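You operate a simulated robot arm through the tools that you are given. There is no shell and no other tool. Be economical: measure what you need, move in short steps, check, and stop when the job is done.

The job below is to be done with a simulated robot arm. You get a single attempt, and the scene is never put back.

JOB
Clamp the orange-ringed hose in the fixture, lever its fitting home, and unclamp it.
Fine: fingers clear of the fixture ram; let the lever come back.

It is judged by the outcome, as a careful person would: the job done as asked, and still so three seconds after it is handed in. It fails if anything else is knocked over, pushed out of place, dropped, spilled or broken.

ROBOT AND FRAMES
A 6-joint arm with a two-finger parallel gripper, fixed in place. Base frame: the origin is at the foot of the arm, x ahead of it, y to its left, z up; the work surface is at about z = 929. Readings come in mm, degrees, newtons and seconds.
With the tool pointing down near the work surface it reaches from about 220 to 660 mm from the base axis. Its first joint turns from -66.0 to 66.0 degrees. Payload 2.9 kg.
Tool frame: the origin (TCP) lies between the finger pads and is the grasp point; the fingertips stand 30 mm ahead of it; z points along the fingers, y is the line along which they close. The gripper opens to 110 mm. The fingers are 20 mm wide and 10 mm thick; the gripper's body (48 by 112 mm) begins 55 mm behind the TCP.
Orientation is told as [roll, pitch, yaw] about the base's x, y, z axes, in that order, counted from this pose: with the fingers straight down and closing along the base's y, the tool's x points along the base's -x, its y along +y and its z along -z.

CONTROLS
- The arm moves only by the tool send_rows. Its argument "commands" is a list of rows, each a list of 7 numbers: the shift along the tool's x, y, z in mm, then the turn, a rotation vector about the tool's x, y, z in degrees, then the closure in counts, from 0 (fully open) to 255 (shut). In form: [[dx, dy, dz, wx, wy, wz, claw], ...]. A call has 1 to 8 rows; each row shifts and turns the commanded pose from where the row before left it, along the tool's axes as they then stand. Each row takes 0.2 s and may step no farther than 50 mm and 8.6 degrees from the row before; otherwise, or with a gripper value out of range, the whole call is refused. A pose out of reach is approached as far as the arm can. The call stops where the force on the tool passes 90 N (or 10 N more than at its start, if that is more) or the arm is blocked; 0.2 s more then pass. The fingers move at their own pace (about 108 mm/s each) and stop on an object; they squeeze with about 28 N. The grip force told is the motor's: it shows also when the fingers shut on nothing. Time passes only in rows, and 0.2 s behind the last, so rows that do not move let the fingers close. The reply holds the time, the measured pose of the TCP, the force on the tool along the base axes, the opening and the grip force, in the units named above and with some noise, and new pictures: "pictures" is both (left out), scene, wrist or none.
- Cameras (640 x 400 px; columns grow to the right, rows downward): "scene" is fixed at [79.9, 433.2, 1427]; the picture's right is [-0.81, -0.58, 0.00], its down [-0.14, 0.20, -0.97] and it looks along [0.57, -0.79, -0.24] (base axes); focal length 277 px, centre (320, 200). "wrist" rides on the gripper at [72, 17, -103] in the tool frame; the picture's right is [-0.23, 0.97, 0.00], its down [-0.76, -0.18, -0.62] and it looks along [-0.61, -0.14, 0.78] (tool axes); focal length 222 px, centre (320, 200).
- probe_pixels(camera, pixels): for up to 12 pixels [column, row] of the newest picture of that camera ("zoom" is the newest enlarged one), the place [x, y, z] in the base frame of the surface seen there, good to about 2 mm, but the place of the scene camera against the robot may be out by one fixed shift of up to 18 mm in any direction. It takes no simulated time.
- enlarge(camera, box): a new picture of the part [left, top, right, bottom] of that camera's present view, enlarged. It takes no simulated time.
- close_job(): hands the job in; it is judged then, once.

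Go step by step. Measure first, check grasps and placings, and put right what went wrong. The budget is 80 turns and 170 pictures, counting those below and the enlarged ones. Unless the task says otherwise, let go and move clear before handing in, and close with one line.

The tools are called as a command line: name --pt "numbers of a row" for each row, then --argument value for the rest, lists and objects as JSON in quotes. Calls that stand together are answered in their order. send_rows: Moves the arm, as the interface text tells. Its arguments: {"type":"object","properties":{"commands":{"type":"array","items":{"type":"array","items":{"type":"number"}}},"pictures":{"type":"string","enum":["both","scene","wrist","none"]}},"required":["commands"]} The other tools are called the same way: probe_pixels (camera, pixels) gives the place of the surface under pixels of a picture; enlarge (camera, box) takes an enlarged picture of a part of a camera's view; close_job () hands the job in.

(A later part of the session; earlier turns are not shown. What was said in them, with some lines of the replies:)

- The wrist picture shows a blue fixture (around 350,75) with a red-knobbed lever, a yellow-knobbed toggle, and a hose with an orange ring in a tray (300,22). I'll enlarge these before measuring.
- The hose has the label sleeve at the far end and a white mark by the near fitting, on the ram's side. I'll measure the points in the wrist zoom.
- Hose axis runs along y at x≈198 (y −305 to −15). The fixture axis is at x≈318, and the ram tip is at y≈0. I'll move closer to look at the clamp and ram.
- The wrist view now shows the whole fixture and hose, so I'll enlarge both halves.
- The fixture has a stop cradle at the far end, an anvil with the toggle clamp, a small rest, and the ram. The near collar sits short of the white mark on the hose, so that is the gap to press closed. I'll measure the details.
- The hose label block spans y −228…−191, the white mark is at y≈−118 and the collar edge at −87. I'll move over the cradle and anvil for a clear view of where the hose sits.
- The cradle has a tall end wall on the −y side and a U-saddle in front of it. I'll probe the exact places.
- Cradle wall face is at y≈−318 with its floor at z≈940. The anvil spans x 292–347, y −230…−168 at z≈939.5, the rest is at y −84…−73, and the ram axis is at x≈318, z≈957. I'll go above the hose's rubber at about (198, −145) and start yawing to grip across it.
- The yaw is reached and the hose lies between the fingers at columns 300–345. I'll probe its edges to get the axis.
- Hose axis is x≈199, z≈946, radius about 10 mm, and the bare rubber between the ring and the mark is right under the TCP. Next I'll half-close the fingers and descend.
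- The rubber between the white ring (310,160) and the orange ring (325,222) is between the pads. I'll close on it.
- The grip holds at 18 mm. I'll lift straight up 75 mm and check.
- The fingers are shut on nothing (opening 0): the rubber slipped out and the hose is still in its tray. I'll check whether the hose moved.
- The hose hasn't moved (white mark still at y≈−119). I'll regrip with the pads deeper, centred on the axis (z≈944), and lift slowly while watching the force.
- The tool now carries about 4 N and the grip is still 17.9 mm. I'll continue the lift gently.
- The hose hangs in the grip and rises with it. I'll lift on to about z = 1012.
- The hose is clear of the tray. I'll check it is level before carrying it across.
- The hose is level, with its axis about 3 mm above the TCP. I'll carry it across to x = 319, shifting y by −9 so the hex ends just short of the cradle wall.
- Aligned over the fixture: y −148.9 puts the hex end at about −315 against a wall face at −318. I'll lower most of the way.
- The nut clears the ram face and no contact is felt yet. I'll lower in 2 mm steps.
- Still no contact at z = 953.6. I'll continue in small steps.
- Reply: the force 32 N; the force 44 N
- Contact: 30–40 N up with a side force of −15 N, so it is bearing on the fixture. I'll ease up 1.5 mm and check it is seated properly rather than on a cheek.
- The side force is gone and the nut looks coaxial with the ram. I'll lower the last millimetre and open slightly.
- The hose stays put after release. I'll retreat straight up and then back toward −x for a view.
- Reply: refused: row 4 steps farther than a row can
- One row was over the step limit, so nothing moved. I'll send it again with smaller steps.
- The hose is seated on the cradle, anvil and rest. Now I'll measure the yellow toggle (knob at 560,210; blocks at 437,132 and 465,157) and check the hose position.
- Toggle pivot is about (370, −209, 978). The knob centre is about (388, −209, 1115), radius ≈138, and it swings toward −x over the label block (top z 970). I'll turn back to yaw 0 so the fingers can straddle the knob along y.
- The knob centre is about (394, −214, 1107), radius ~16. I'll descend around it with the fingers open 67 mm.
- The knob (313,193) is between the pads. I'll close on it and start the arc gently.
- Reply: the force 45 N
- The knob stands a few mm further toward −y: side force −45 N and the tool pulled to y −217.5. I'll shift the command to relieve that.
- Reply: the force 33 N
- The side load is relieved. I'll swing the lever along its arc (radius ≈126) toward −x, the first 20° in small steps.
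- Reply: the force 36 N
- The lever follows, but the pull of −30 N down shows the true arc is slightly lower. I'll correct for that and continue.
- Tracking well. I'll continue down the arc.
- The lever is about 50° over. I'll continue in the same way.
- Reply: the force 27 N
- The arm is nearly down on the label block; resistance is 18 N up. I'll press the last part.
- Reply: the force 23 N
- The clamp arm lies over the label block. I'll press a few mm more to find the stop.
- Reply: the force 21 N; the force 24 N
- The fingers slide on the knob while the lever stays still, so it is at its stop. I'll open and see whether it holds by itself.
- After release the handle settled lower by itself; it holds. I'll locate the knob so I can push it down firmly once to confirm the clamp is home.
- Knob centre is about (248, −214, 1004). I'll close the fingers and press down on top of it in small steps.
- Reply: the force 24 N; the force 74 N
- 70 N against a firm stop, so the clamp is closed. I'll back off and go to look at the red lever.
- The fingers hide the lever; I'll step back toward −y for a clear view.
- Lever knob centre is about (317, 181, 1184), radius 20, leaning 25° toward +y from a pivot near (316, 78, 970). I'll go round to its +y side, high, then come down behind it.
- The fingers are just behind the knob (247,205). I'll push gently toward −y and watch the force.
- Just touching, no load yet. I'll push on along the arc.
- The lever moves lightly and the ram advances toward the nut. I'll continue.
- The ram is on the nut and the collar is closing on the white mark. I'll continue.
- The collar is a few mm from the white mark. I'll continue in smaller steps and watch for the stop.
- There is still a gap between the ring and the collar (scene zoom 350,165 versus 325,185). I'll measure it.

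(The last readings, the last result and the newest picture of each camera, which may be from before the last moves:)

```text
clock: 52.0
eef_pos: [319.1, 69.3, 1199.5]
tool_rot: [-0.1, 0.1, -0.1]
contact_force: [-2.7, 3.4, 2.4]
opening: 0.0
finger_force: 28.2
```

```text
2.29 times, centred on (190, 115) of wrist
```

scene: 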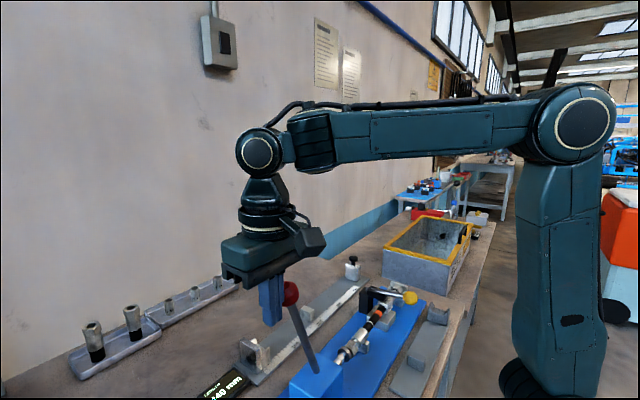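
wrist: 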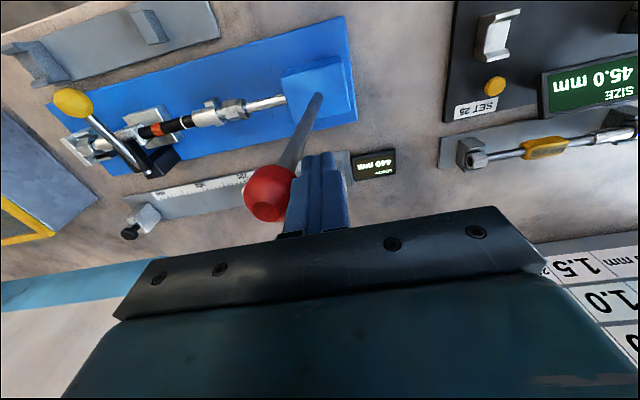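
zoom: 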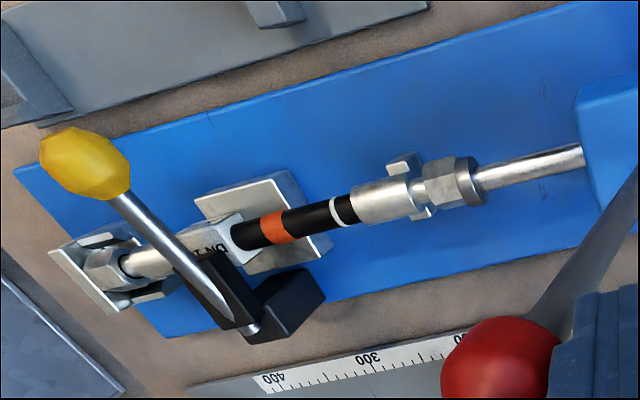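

About 7 mm of gap remains and the force is still low. I'll keep pushing along the arc.

send_rows --pt "0 -5 1.2 0 0 0 255" --pt "0 -5 1.3 0 0 0 255" --pt "0 -5 1.5 0 0 0 255" --pt "0 -5 1.6 0 0 0 255" --pictures "none"

enlarge --camera "scene" --box '[320, 290, 410, 370]'

enlarge --camera "wrist" --box '[50, 50, 330, 180]'

```text
clock: 53.0
eef_pos: [319.0, 50.3, 1194.1]
tool_rot: [-0.1, 0.0, 0.0]
contact_force: [0.9, 3.4, 0.1]
opening: 0.1
finger_force: 27.7
```

```text
5.00 times, centred on (365, 330) of scene
```

zoom: 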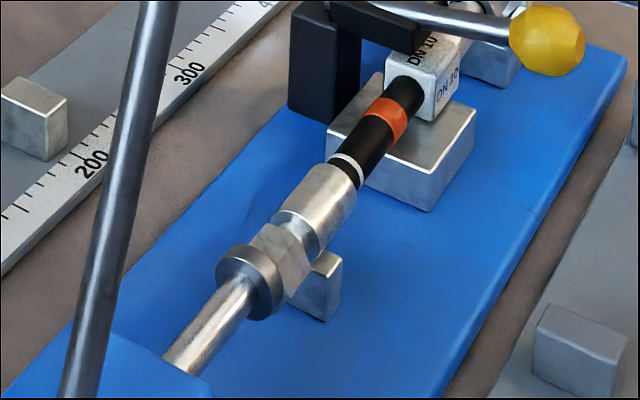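

```text
2.29 times, centred on (190, 115) of wrist
```

zoom: 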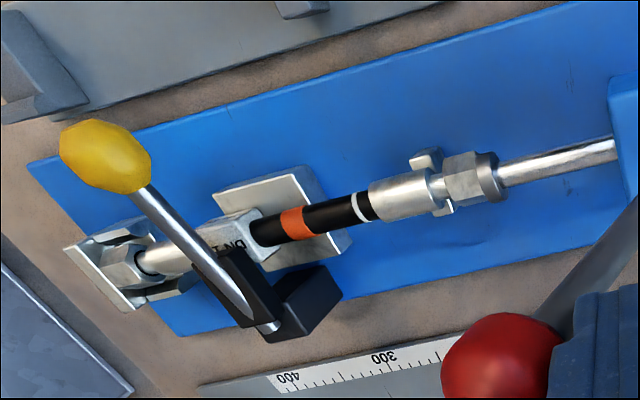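

Small gap left. I'll push on another 20 mm or so.

send_rows --pt "0 -5 1.8 0 0 0 255" --pt "0 -5 1.9 0 0 0 255" --pt "0 -5 2 0 0 0 255" --pt "0 -5 2.1 0 0 0 255" --pictures "none"

enlarge --camera "scene" --box '[320, 290, 410, 370]'

enlarge --camera "wrist" --box '[50, 50, 330, 180]'

```text
clock: 54.0
eef_pos: [319.0, 29.2, 1185.2]
tool_rot: [0.0, 0.0, 0.0]
contact_force: [0.3, 2.3, 4.0]
opening: 0.1
finger_force: 28.1
```

```text
5.00 times, centred on (365, 330) of scene
```

zoom: 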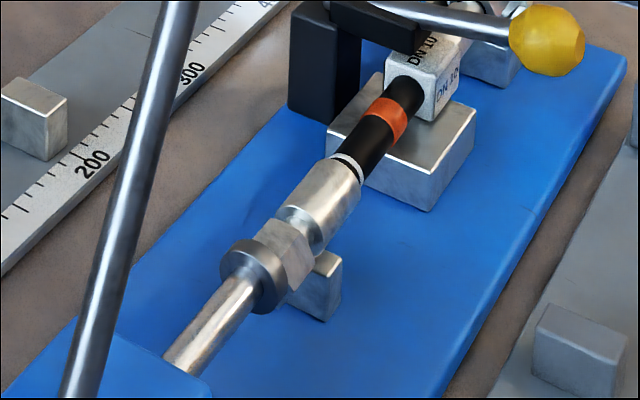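

```text
2.29 times, centred on (190, 115) of wrist
```

zoom: 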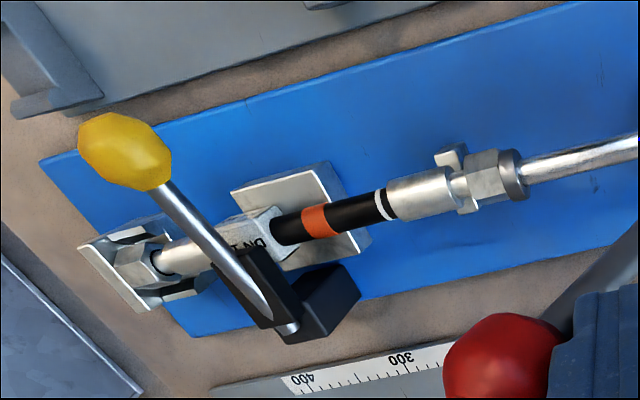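

The collar edge is now right at the white ring. I'll go on in small steps until it meets the mark or the stop.

send_rows --pt "0 -4 1.8 0 0 0 255" --pt "0 -4 1.8 0 0 0 255" --pt "0 0 0 0 0 0 255" --pictures "none"

enlarge --camera "scene" --box '[345, 305, 385, 345]'

enlarge --camera "wrist" --box '[170, 80, 300, 170]'

```text
clock: 54.8
eef_pos: [319.1, 22.3, 1181.2]
tool_rot: [-0.2, 0.1, 0.0]
contact_force: [-0.5, 4.3, -1.5]
opening: 0.0
finger_force: 28.2
```

```text
10.00 times, centred on (365, 325) of scene
```

zoom: 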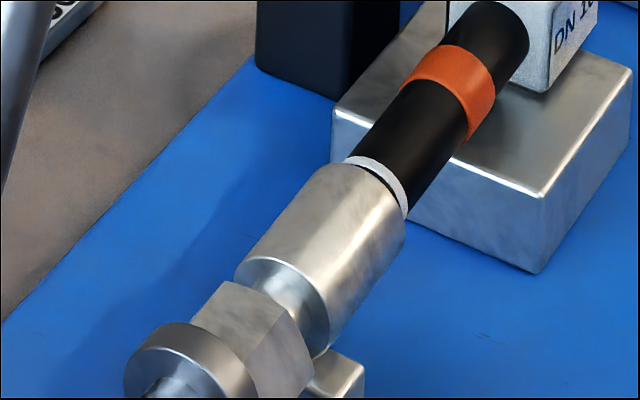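

```text
4.44 times, centred on (235, 125) of wrist
```

zoom: 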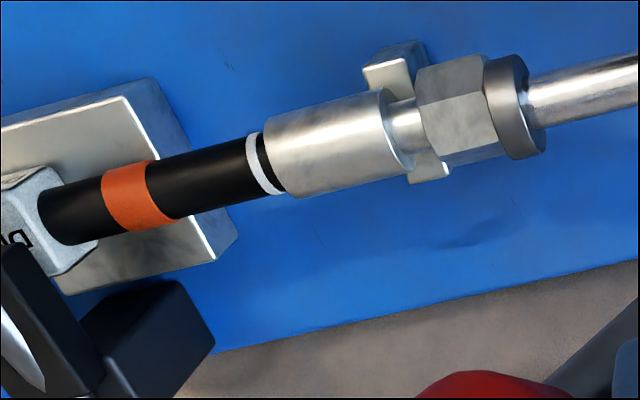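

About 1–2 mm of gap remains. I'll push two more steps.

send_rows --pt "0 -4 1.9 0 0 0 255" --pt "0 -4 2 0 0 0 255" --pt "0 0 0 0 0 0 255" --pictures "none"

enlarge --camera "scene" --box '[345, 305, 385, 345]'

enlarge --camera "wrist" --box '[180, 80, 310, 170]'

```text
clock: 55.6
eef_pos: [318.8, 14.3, 1177.1]
tool_rot: [-0.1, 0.0, 0.1]
contact_force: [0.1, 4.5, -2.0]
opening: 0.1
finger_force: 27.8
```

```text
10.00 times, centred on (365, 325) of scene
```

zoom: 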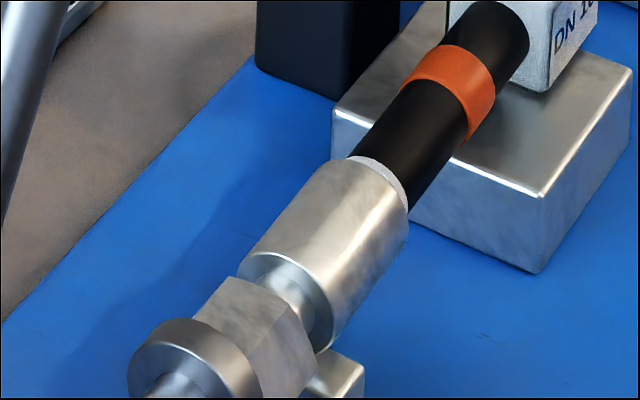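

```text
4.44 times, centred on (245, 125) of wrist
```

zoom: 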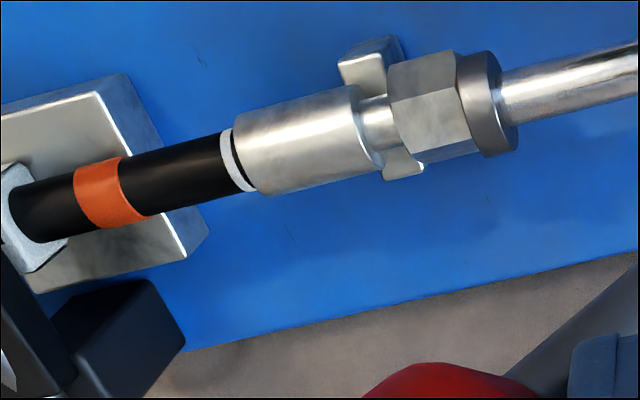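

A hair's gap is left. I'll push 4 mm more and look again.

send_rows --pt "0 -4 2 0 0 0 255" --pt "0 0 0 0 0 0 255" --pictures "none"

enlarge --camera "wrist" --box '[180, 80, 310, 170]'

enlarge --camera "scene" --box '[345, 305, 385, 345]'

```text
clock: 56.2
eef_pos: [318.8, 10.3, 1177.2]
tool_rot: [-0.1, 0.0, 0.0]
contact_force: [2.1, 3.8, -0.8]
opening: 0.1
finger_force: 27.8
```

```text
4.44 times, centred on (245, 125) of wrist
```

zoom: 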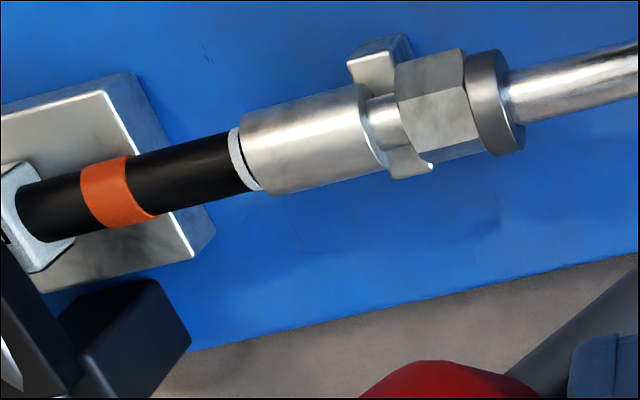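

```text
10.00 times, centred on (365, 325) of scene
```

zoom: 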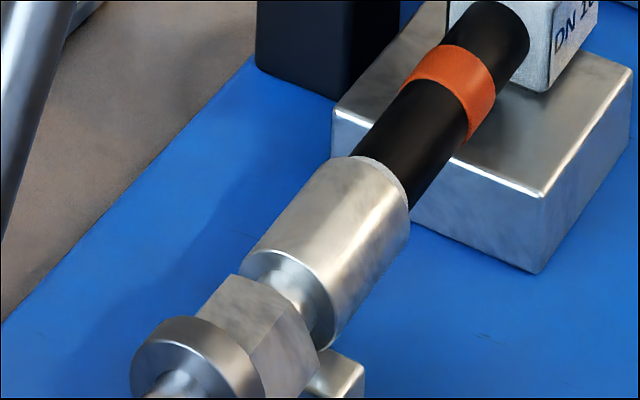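

Just about at the mark. I'll do another 3 mm and watch the force.

send_rows --pt "0 -3 1 0 0 0 255" --pt "0 0 0 0 0 0 255" --pictures "none"

enlarge --camera "wrist" --box '[210, 90, 270, 140]'

send_rows --pt "0 -2 1 0 0 0 255" --pt "0 0 0 0 0 0 255" --pictures "none"

enlarge --camera "wrist" --box '[210, 90, 270, 140]'

```text
clock: 56.8
eef_pos: [319.4, 7.1, 1176.2]
tool_rot: [-0.1, 0.0, 0.0]
contact_force: [1.1, 4.4, -0.4]
opening: 0.0
finger_force: 27.9
```

```text
8.00 times, centred on (240, 115) of wrist
```

zoom: 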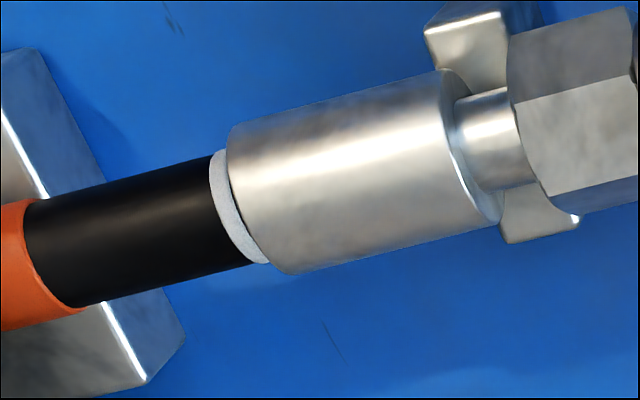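

```text
clock: 57.4
eef_pos: [318.1, 5.5, 1174.5]
tool_rot: [-0.2, 0.1, -0.1]
contact_force: [0.3, 3.2, 0.6]
opening: 0.2
finger_force: 28.0
```

```text
8.00 times, centred on (240, 115) of wrist
```

zoom: 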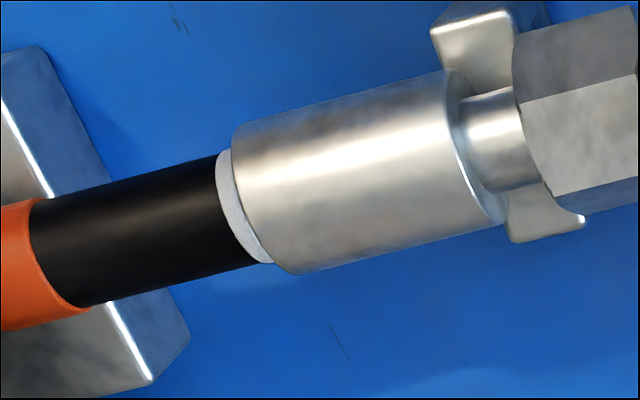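

The collar edge abuts the ring, but no stop has been felt. I'll push 3 mm more at the knob (~0.5 mm at the ram) to see whether it bottoms.

send_rows --pt "0 -3 1.5 0 0 0 255" --pt "0 0 0 0 0 0 255" --pictures "none"

enlarge --camera "wrist" --box '[210, 90, 270, 140]'

```text
clock: 58.0
eef_pos: [318.6, 1.7, 1172.5]
tool_rot: [-0.1, 0.0, 0.0]
contact_force: [-4.0, 7.2, 2.1]
opening: 0.2
finger_force: 27.5
```

```text
8.00 times, centred on (240, 115) of wrist
```

zoom: 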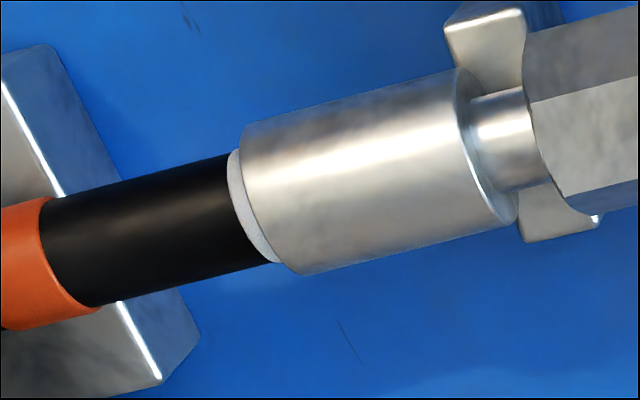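

The force rises (7 N) as the collar closes on the ring. I'll try one more 2 mm to confirm the stop.

send_rows --pt "0 -2 1 0 0 0 255" --pt "0 0 0 0 0 0 255" --pictures "none"

enlarge --camera "wrist" --box '[210, 90, 270, 140]'

```text
clock: 58.6
eef_pos: [318.3, 1.3, 1173.8]
tool_rot: [-0.1, -0.1, 0.2]
contact_force: [-5.7, 28.2, 17.0]
opening: 0.0
finger_force: 28.2
```

```text
8.00 times, centred on (240, 115) of wrist
```

zoom: 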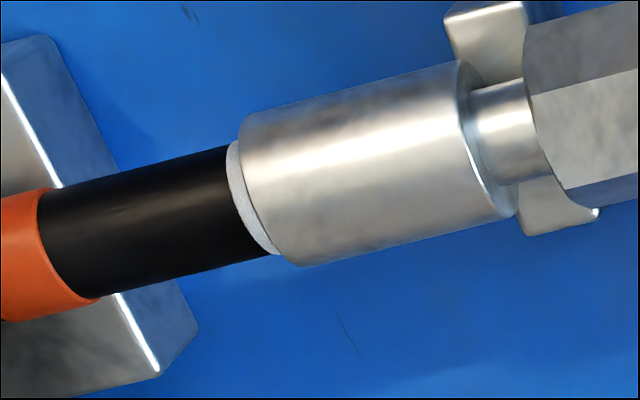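

A firm stop (28 N): the fitting is home. I'll let the lever come back slowly, retracing the arc with the fingers ahead of it.

send_rows --pt "0 6 -2.5 0 0 0 255" --pt "0 8 -3.5 0 0 0 255" --pt "0 10 -4.5 0 0 0 255" --pt "0 12 -5 0 0 0 255" --pt "0 12 -4.5 0 0 0 255" --pt "0 12 -4 0 0 0 255" --pt "0 12 -4 0 0 0 255" --pt "0 12 -3 0 0 0 255" --pictures "scene"

```text
clock: 60.4
eef_pos: [319.6, 84.2, 1203.9]
tool_rot: [-0.1, 0.0, 0.0]
contact_force: [-0.8, 1.3, -0.3]
opening: 0.0
finger_force: 28.3
```

scene: 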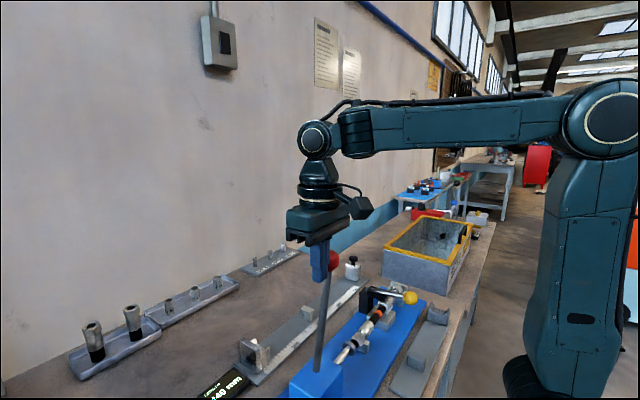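

The lever follows the fingers back. I'll continue.

send_rows --pt "0 13 -2 0 0 0 255" --pt "0 13 -1.5 0 0 0 255" --pt "0 13 0 0 0 0 255" --pt "0 13 0 0 0 0 255" --pt "0 13 1.5 0 0 0 255" --pt "0 13 2 0 0 0 255" --pt "0 13 3.5 0 0 0 255" --pt "0 13 5 0 0 0 255" --pictures "none"

send_rows --pt "0 13 5 0 0 0 255" --pt "0 13 3 0 0 0 255" --pt "0 13 0 0 0 0 255" --pt "0 5 0 0 0 0 255" --pictures "both"

enlarge --camera "scene" --box '[250, 270, 420, 400]'

```text
clock: 62.2
eef_pos: [318.1, 189.3, 1194.0]
tool_rot: [-0.1, 0.1, 0.1]
contact_force: [-0.4, 1.7, -1.0]
opening: 0.0
finger_force: 28.2
```

```text
clock: 63.2
eef_pos: [318.1, 233.2, 1187.3]
tool_rot: [0.0, 0.0, 0.0]
contact_force: [0.1, 0.4, -0.9]
opening: 0.0
finger_force: 28.5
```

scene: 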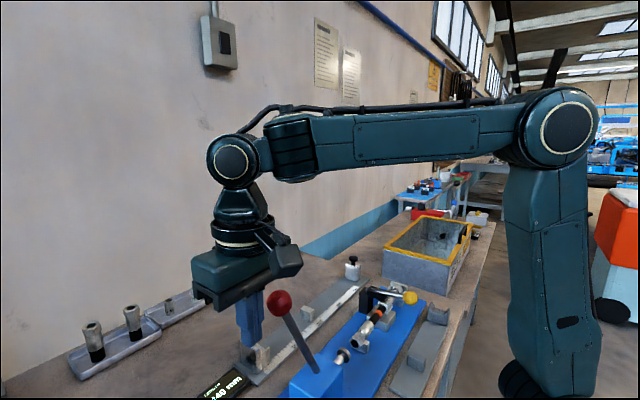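
wrist: 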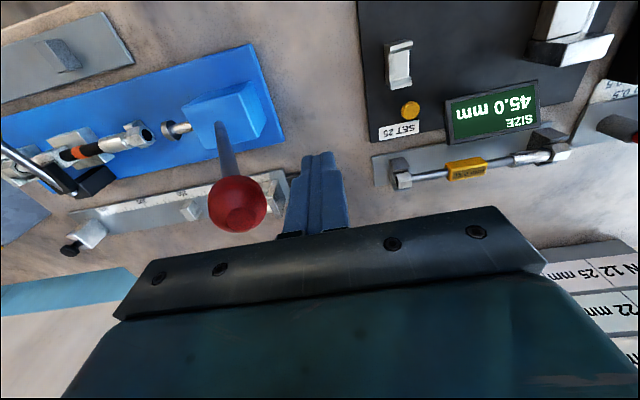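

```text
3.08 times, centred on (335, 335) of scene
```

zoom: 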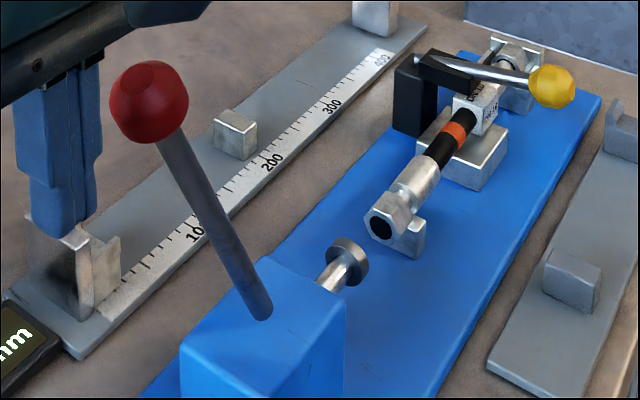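

The lever is back, the ram is clear and the fitting stays at the mark. Now to unclamp: up and over to the yellow knob.

send_rows --pt "0 0 -40 0 0 0 255" --pt "0 0 -45 0 0 0 255" --pt "8 -45 0 0 0 0 255" --pt "8 -45 0 0 0 0 255" --pt "8 -45 0 0 0 0 200" --pt "8 -45 0 0 0 0 100" --pt "8 -45 0 0 0 0 100" --pt "8 -45 0 0 0 0 100" --pictures "none"

send_rows --pt "8 -45 0 0 0 0 100" --pt "8 -45 0 0 0 0 100" --pt "6 -45 0 0 0 0 100" --pt "0 -43 0 0 0 0 100" --pt "0 0 45 0 0 0 100" --pt "0 0 45 0 0 0 100" --pt "0 0 45 0 0 0 100" --pt "0 0 45 0 0 0 100" --pictures "both"

```text
clock: 65.0
eef_pos: [270.5, -39.1, 1271.5]
tool_rot: [-0.1, 0.0, 0.1]
contact_force: [0.2, 0.7, -0.1]
opening: 66.9
finger_force: 0.1
```

```text
clock: 66.8
eef_pos: [250.3, -216.9, 1093.1]
tool_rot: [-0.1, 0.0, 0.0]
contact_force: [-0.4, 0.1, 0.6]
opening: 67.1
finger_force: 0.0
```

scene: 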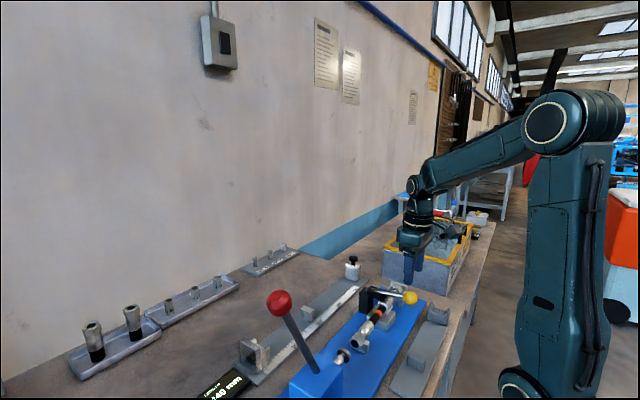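
wrist: 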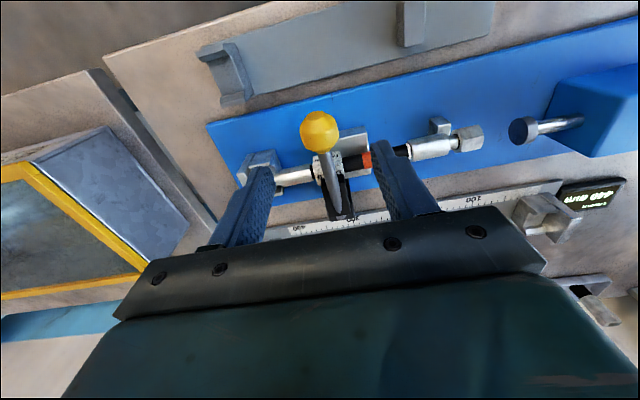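

The knob (320,131) is below, between the fingers. I'll descend and close around its centre.

send_rows --pt "2 0 45 0 0 0 100" --pt "0 0 36 0 0 0 100" --pt "0 0 10 0 0 0 100" --pt "0 0 0 0 0 0 180" --pt "0 0 0 0 0 0 255" --pt "0 0 0 0 0 0 255" --pictures "wrist"

enlarge --camera "scene" --box '[340, 260, 430, 340]'

```text
clock: 68.2
eef_pos: [246.5, -217.6, 1001.0]
tool_rot: [-0.1, 0.0, -0.1]
contact_force: [1.0, -9.6, -5.3]
opening: 33.2
finger_force: 44.6
```

wrist: 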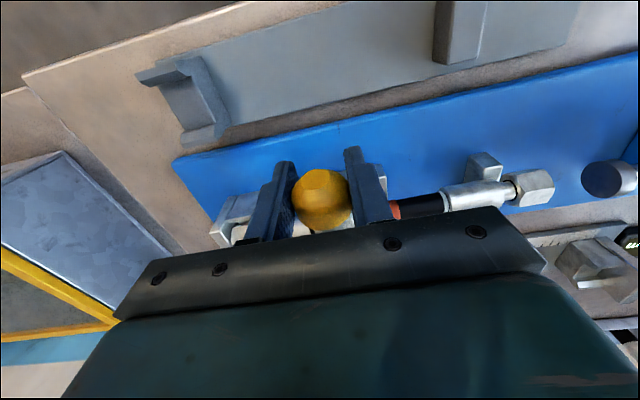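

```text
5.00 times, centred on (385, 300) of scene
```

zoom: 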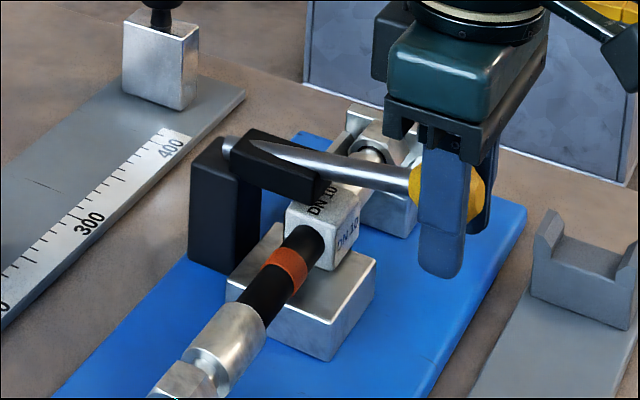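

Good grip (33 mm). I'll raise it along the arc slowly at first.

send_rows --pt "0 0 -4 0 0 0 255" --pt "-1 0 -4 0 0 0 255" --pt "-1.5 0 -5 0 0 0 255" --pictures "wrist"

enlarge --camera "scene" --box '[340, 260, 430, 340]'

```text
clock: 69.0
eef_pos: [247.4, -217.6, 1013.8]
tool_rot: [-0.2, 0.1, -0.2]
contact_force: [-0.5, -24.6, -12.1]
opening: 32.5
finger_force: 44.6
```

wrist: 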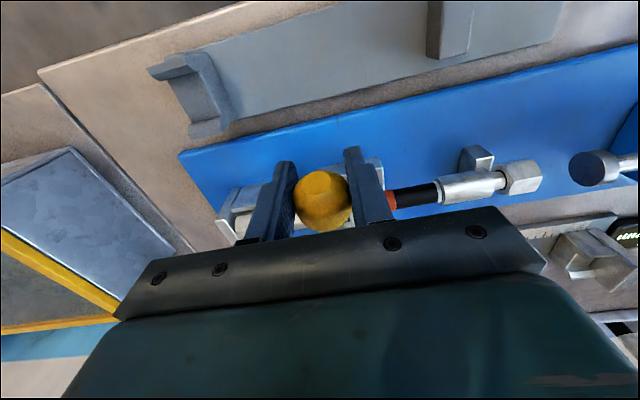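

```text
5.00 times, centred on (385, 300) of scene
```

zoom: 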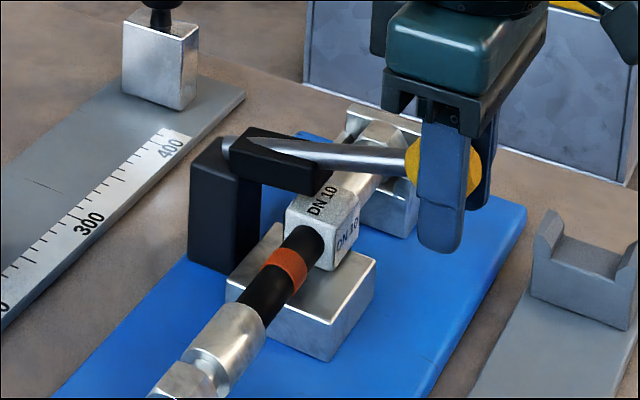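

It is lifting. I'll continue on the arc, correcting y by −1.

send_rows --pt "-4 -1.5 -7 0 0 0 255" --pt "-4.5 0 -9.5 0 0 0 255" --pt "-4.7 0 -10 0 0 0 255" --pt "-6.4 0 -9.1 0 0 0 255" --pt "-6.4 0 -9.1 0 0 0 255" --pictures "scene"

enlarge --camera "scene" --box '[330, 230, 430, 350]'

```text
clock: 70.2
eef_pos: [273.4, -217.3, 1058.9]
tool_rot: [-0.1, 0.0, 0.0]
contact_force: [-16.0, -4.8, -0.8]
opening: 33.0
finger_force: 44.9
```

scene: 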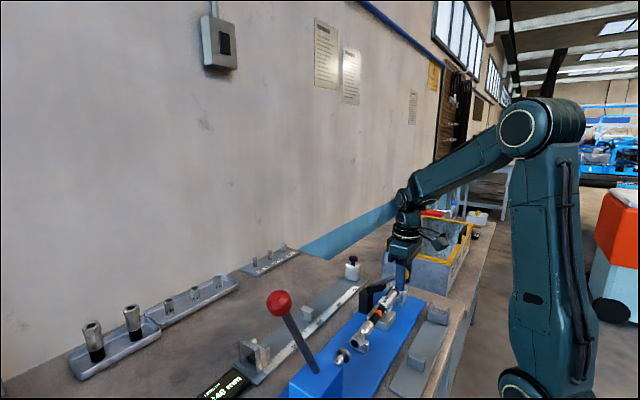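

```text
3.33 times, centred on (380, 290) of scene
```

zoom: 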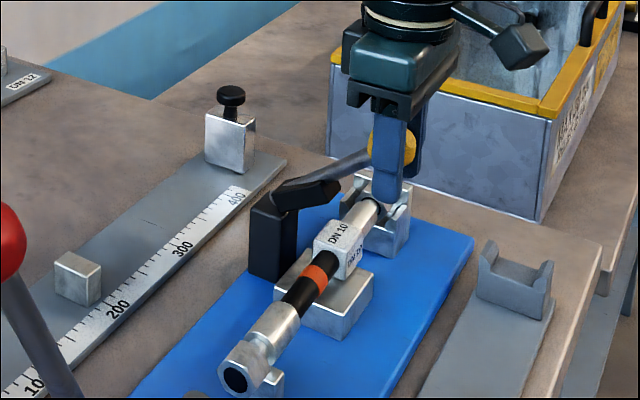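

The arm lifts off the block and the hose stays. I'll continue toward upright.

send_rows --pt "-7.9 0 -7.8 0 0 0 255" --pt "-7.9 0 -7.8 0 0 0 255" --pt "-9.1 0 -6.4 0 0 0 255" --pt "-9.1 0 -6.4 0 0 0 255" --pt "-10.1 0 -4.7 0 0 0 255" --pt "-10.1 0 -4.7 0 0 0 255" --pictures "none"

send_rows --pt "-10.8 0 -2.8 0 0 0 255" --pt "-10.8 0 -2.8 0 0 0 255" --pt "-11 0 -1 0 0 0 255" --pt "-11 0 -1 0 0 0 255" --pictures "scene"

enlarge --camera "scene" --box '[330, 230, 430, 350]'

```text
clock: 71.6
eef_pos: [328.5, -217.5, 1097.3]
tool_rot: [0.0, -0.1, -0.1]
contact_force: [-10.0, -10.3, -5.5]
opening: 33.2
finger_force: 45.2
```

```text
clock: 72.6
eef_pos: [372.0, -218.4, 1102.9]
tool_rot: [-0.1, 0.0, 0.0]
contact_force: [-10.7, -11.0, -0.1]
opening: 33.2
finger_force: 44.9
```

scene: 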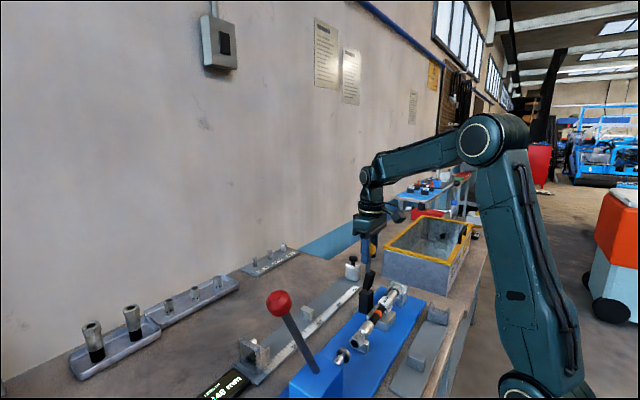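

```text
3.33 times, centred on (380, 290) of scene
```

zoom: 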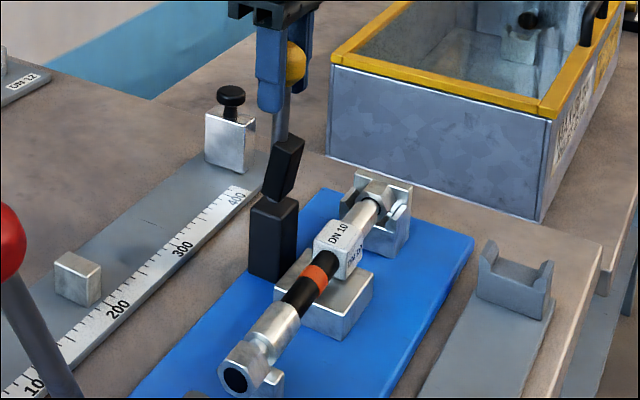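

Nearly upright. I'll take it the last 21 mm to where it started (x≈393) and then release.

send_rows --pt "-10 0 0.5 0 0 0 255" --pt "-9 0 1 0 0 0 255" --pt "-4 0 0.5 0 0 0 255" --pt "0 0 0 0 0 0 255" --pictures "scene"

enlarge --camera "scene" --box '[330, 230, 430, 350]'

```text
clock: 73.6
eef_pos: [394.1, -218.1, 1101.5]
tool_rot: [-0.1, 0.0, 0.0]
contact_force: [-10.2, -4.9, 5.2]
opening: 33.0
finger_force: 45.4
```

scene: 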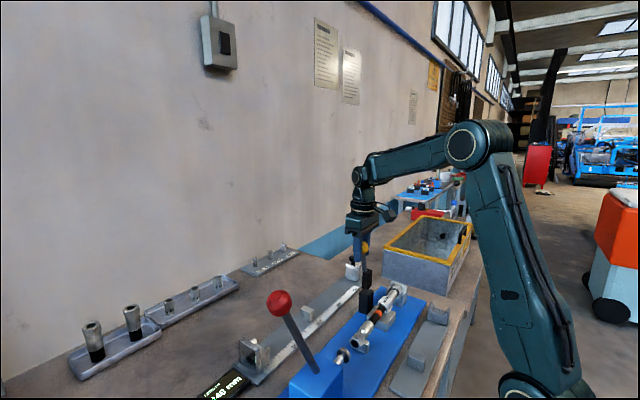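

```text
3.33 times, centred on (380, 290) of scene
```

zoom: 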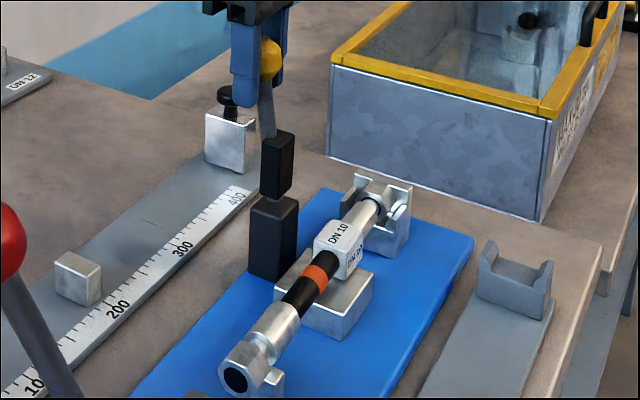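

The toggle is back as at the start. I'll open, rise straight up and move clear, then do a final check.

send_rows --pt "0 0 0 0 0 0 150" --pt "0 1 0 0 0 0 100" --pt "0 0 -40 0 0 0 100" --pt "0 0 -45 0 0 0 100" --pt "0 0 -45 0 0 0 100" --pt "40 20 0 0 0 0 100" --pt "40 20 0 0 0 0 100" --pictures "both"

enlarge --camera "scene" --box '[250, 230, 450, 400]'

enlarge --camera "wrist" --box '[200, 0, 560, 180]'

```text
clock: 75.2
eef_pos: [315.5, -176.9, 1232.8]
tool_rot: [0.0, 0.0, -0.2]
contact_force: [-0.6, -0.1, -0.4]
opening: 66.9
finger_force: 0.0
```

scene: 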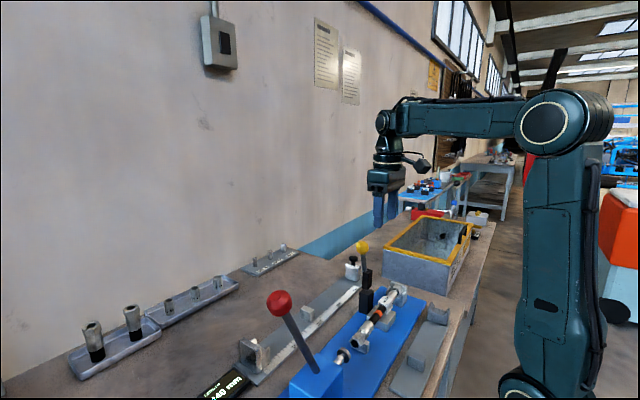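
wrist: 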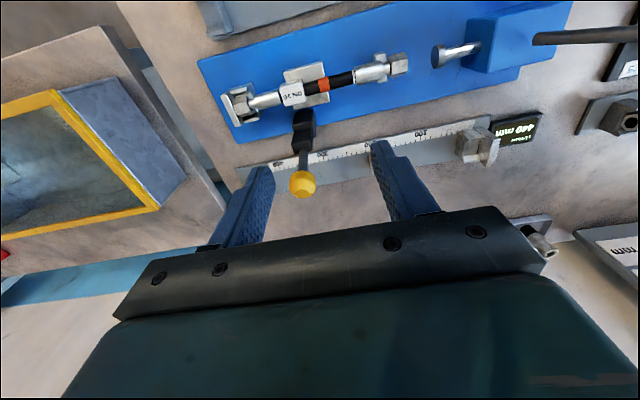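

```text
2.35 times, centred on (350, 315) of scene
```

zoom: 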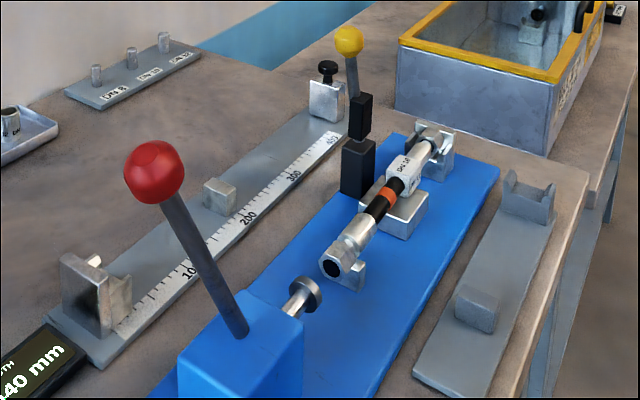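

```text
1.78 times, centred on (380, 90) of wrist
```

zoom: 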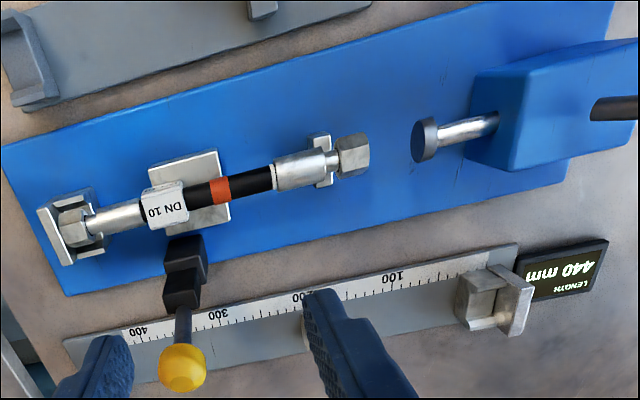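

The fitting is home at the white mark, the lever and ram are back, the clamp is open, the hose rests steady in the fixture and the arm is clear. I'll hand the job in.

close_job

```text
The job is handed in.
```

The orange-ringed hose was clamped, its fitting levered home to the white mark against a firm stop, and the hose unclamped. The lever came back, nothing else was disturbed, and the hose was left resting in the fixture.
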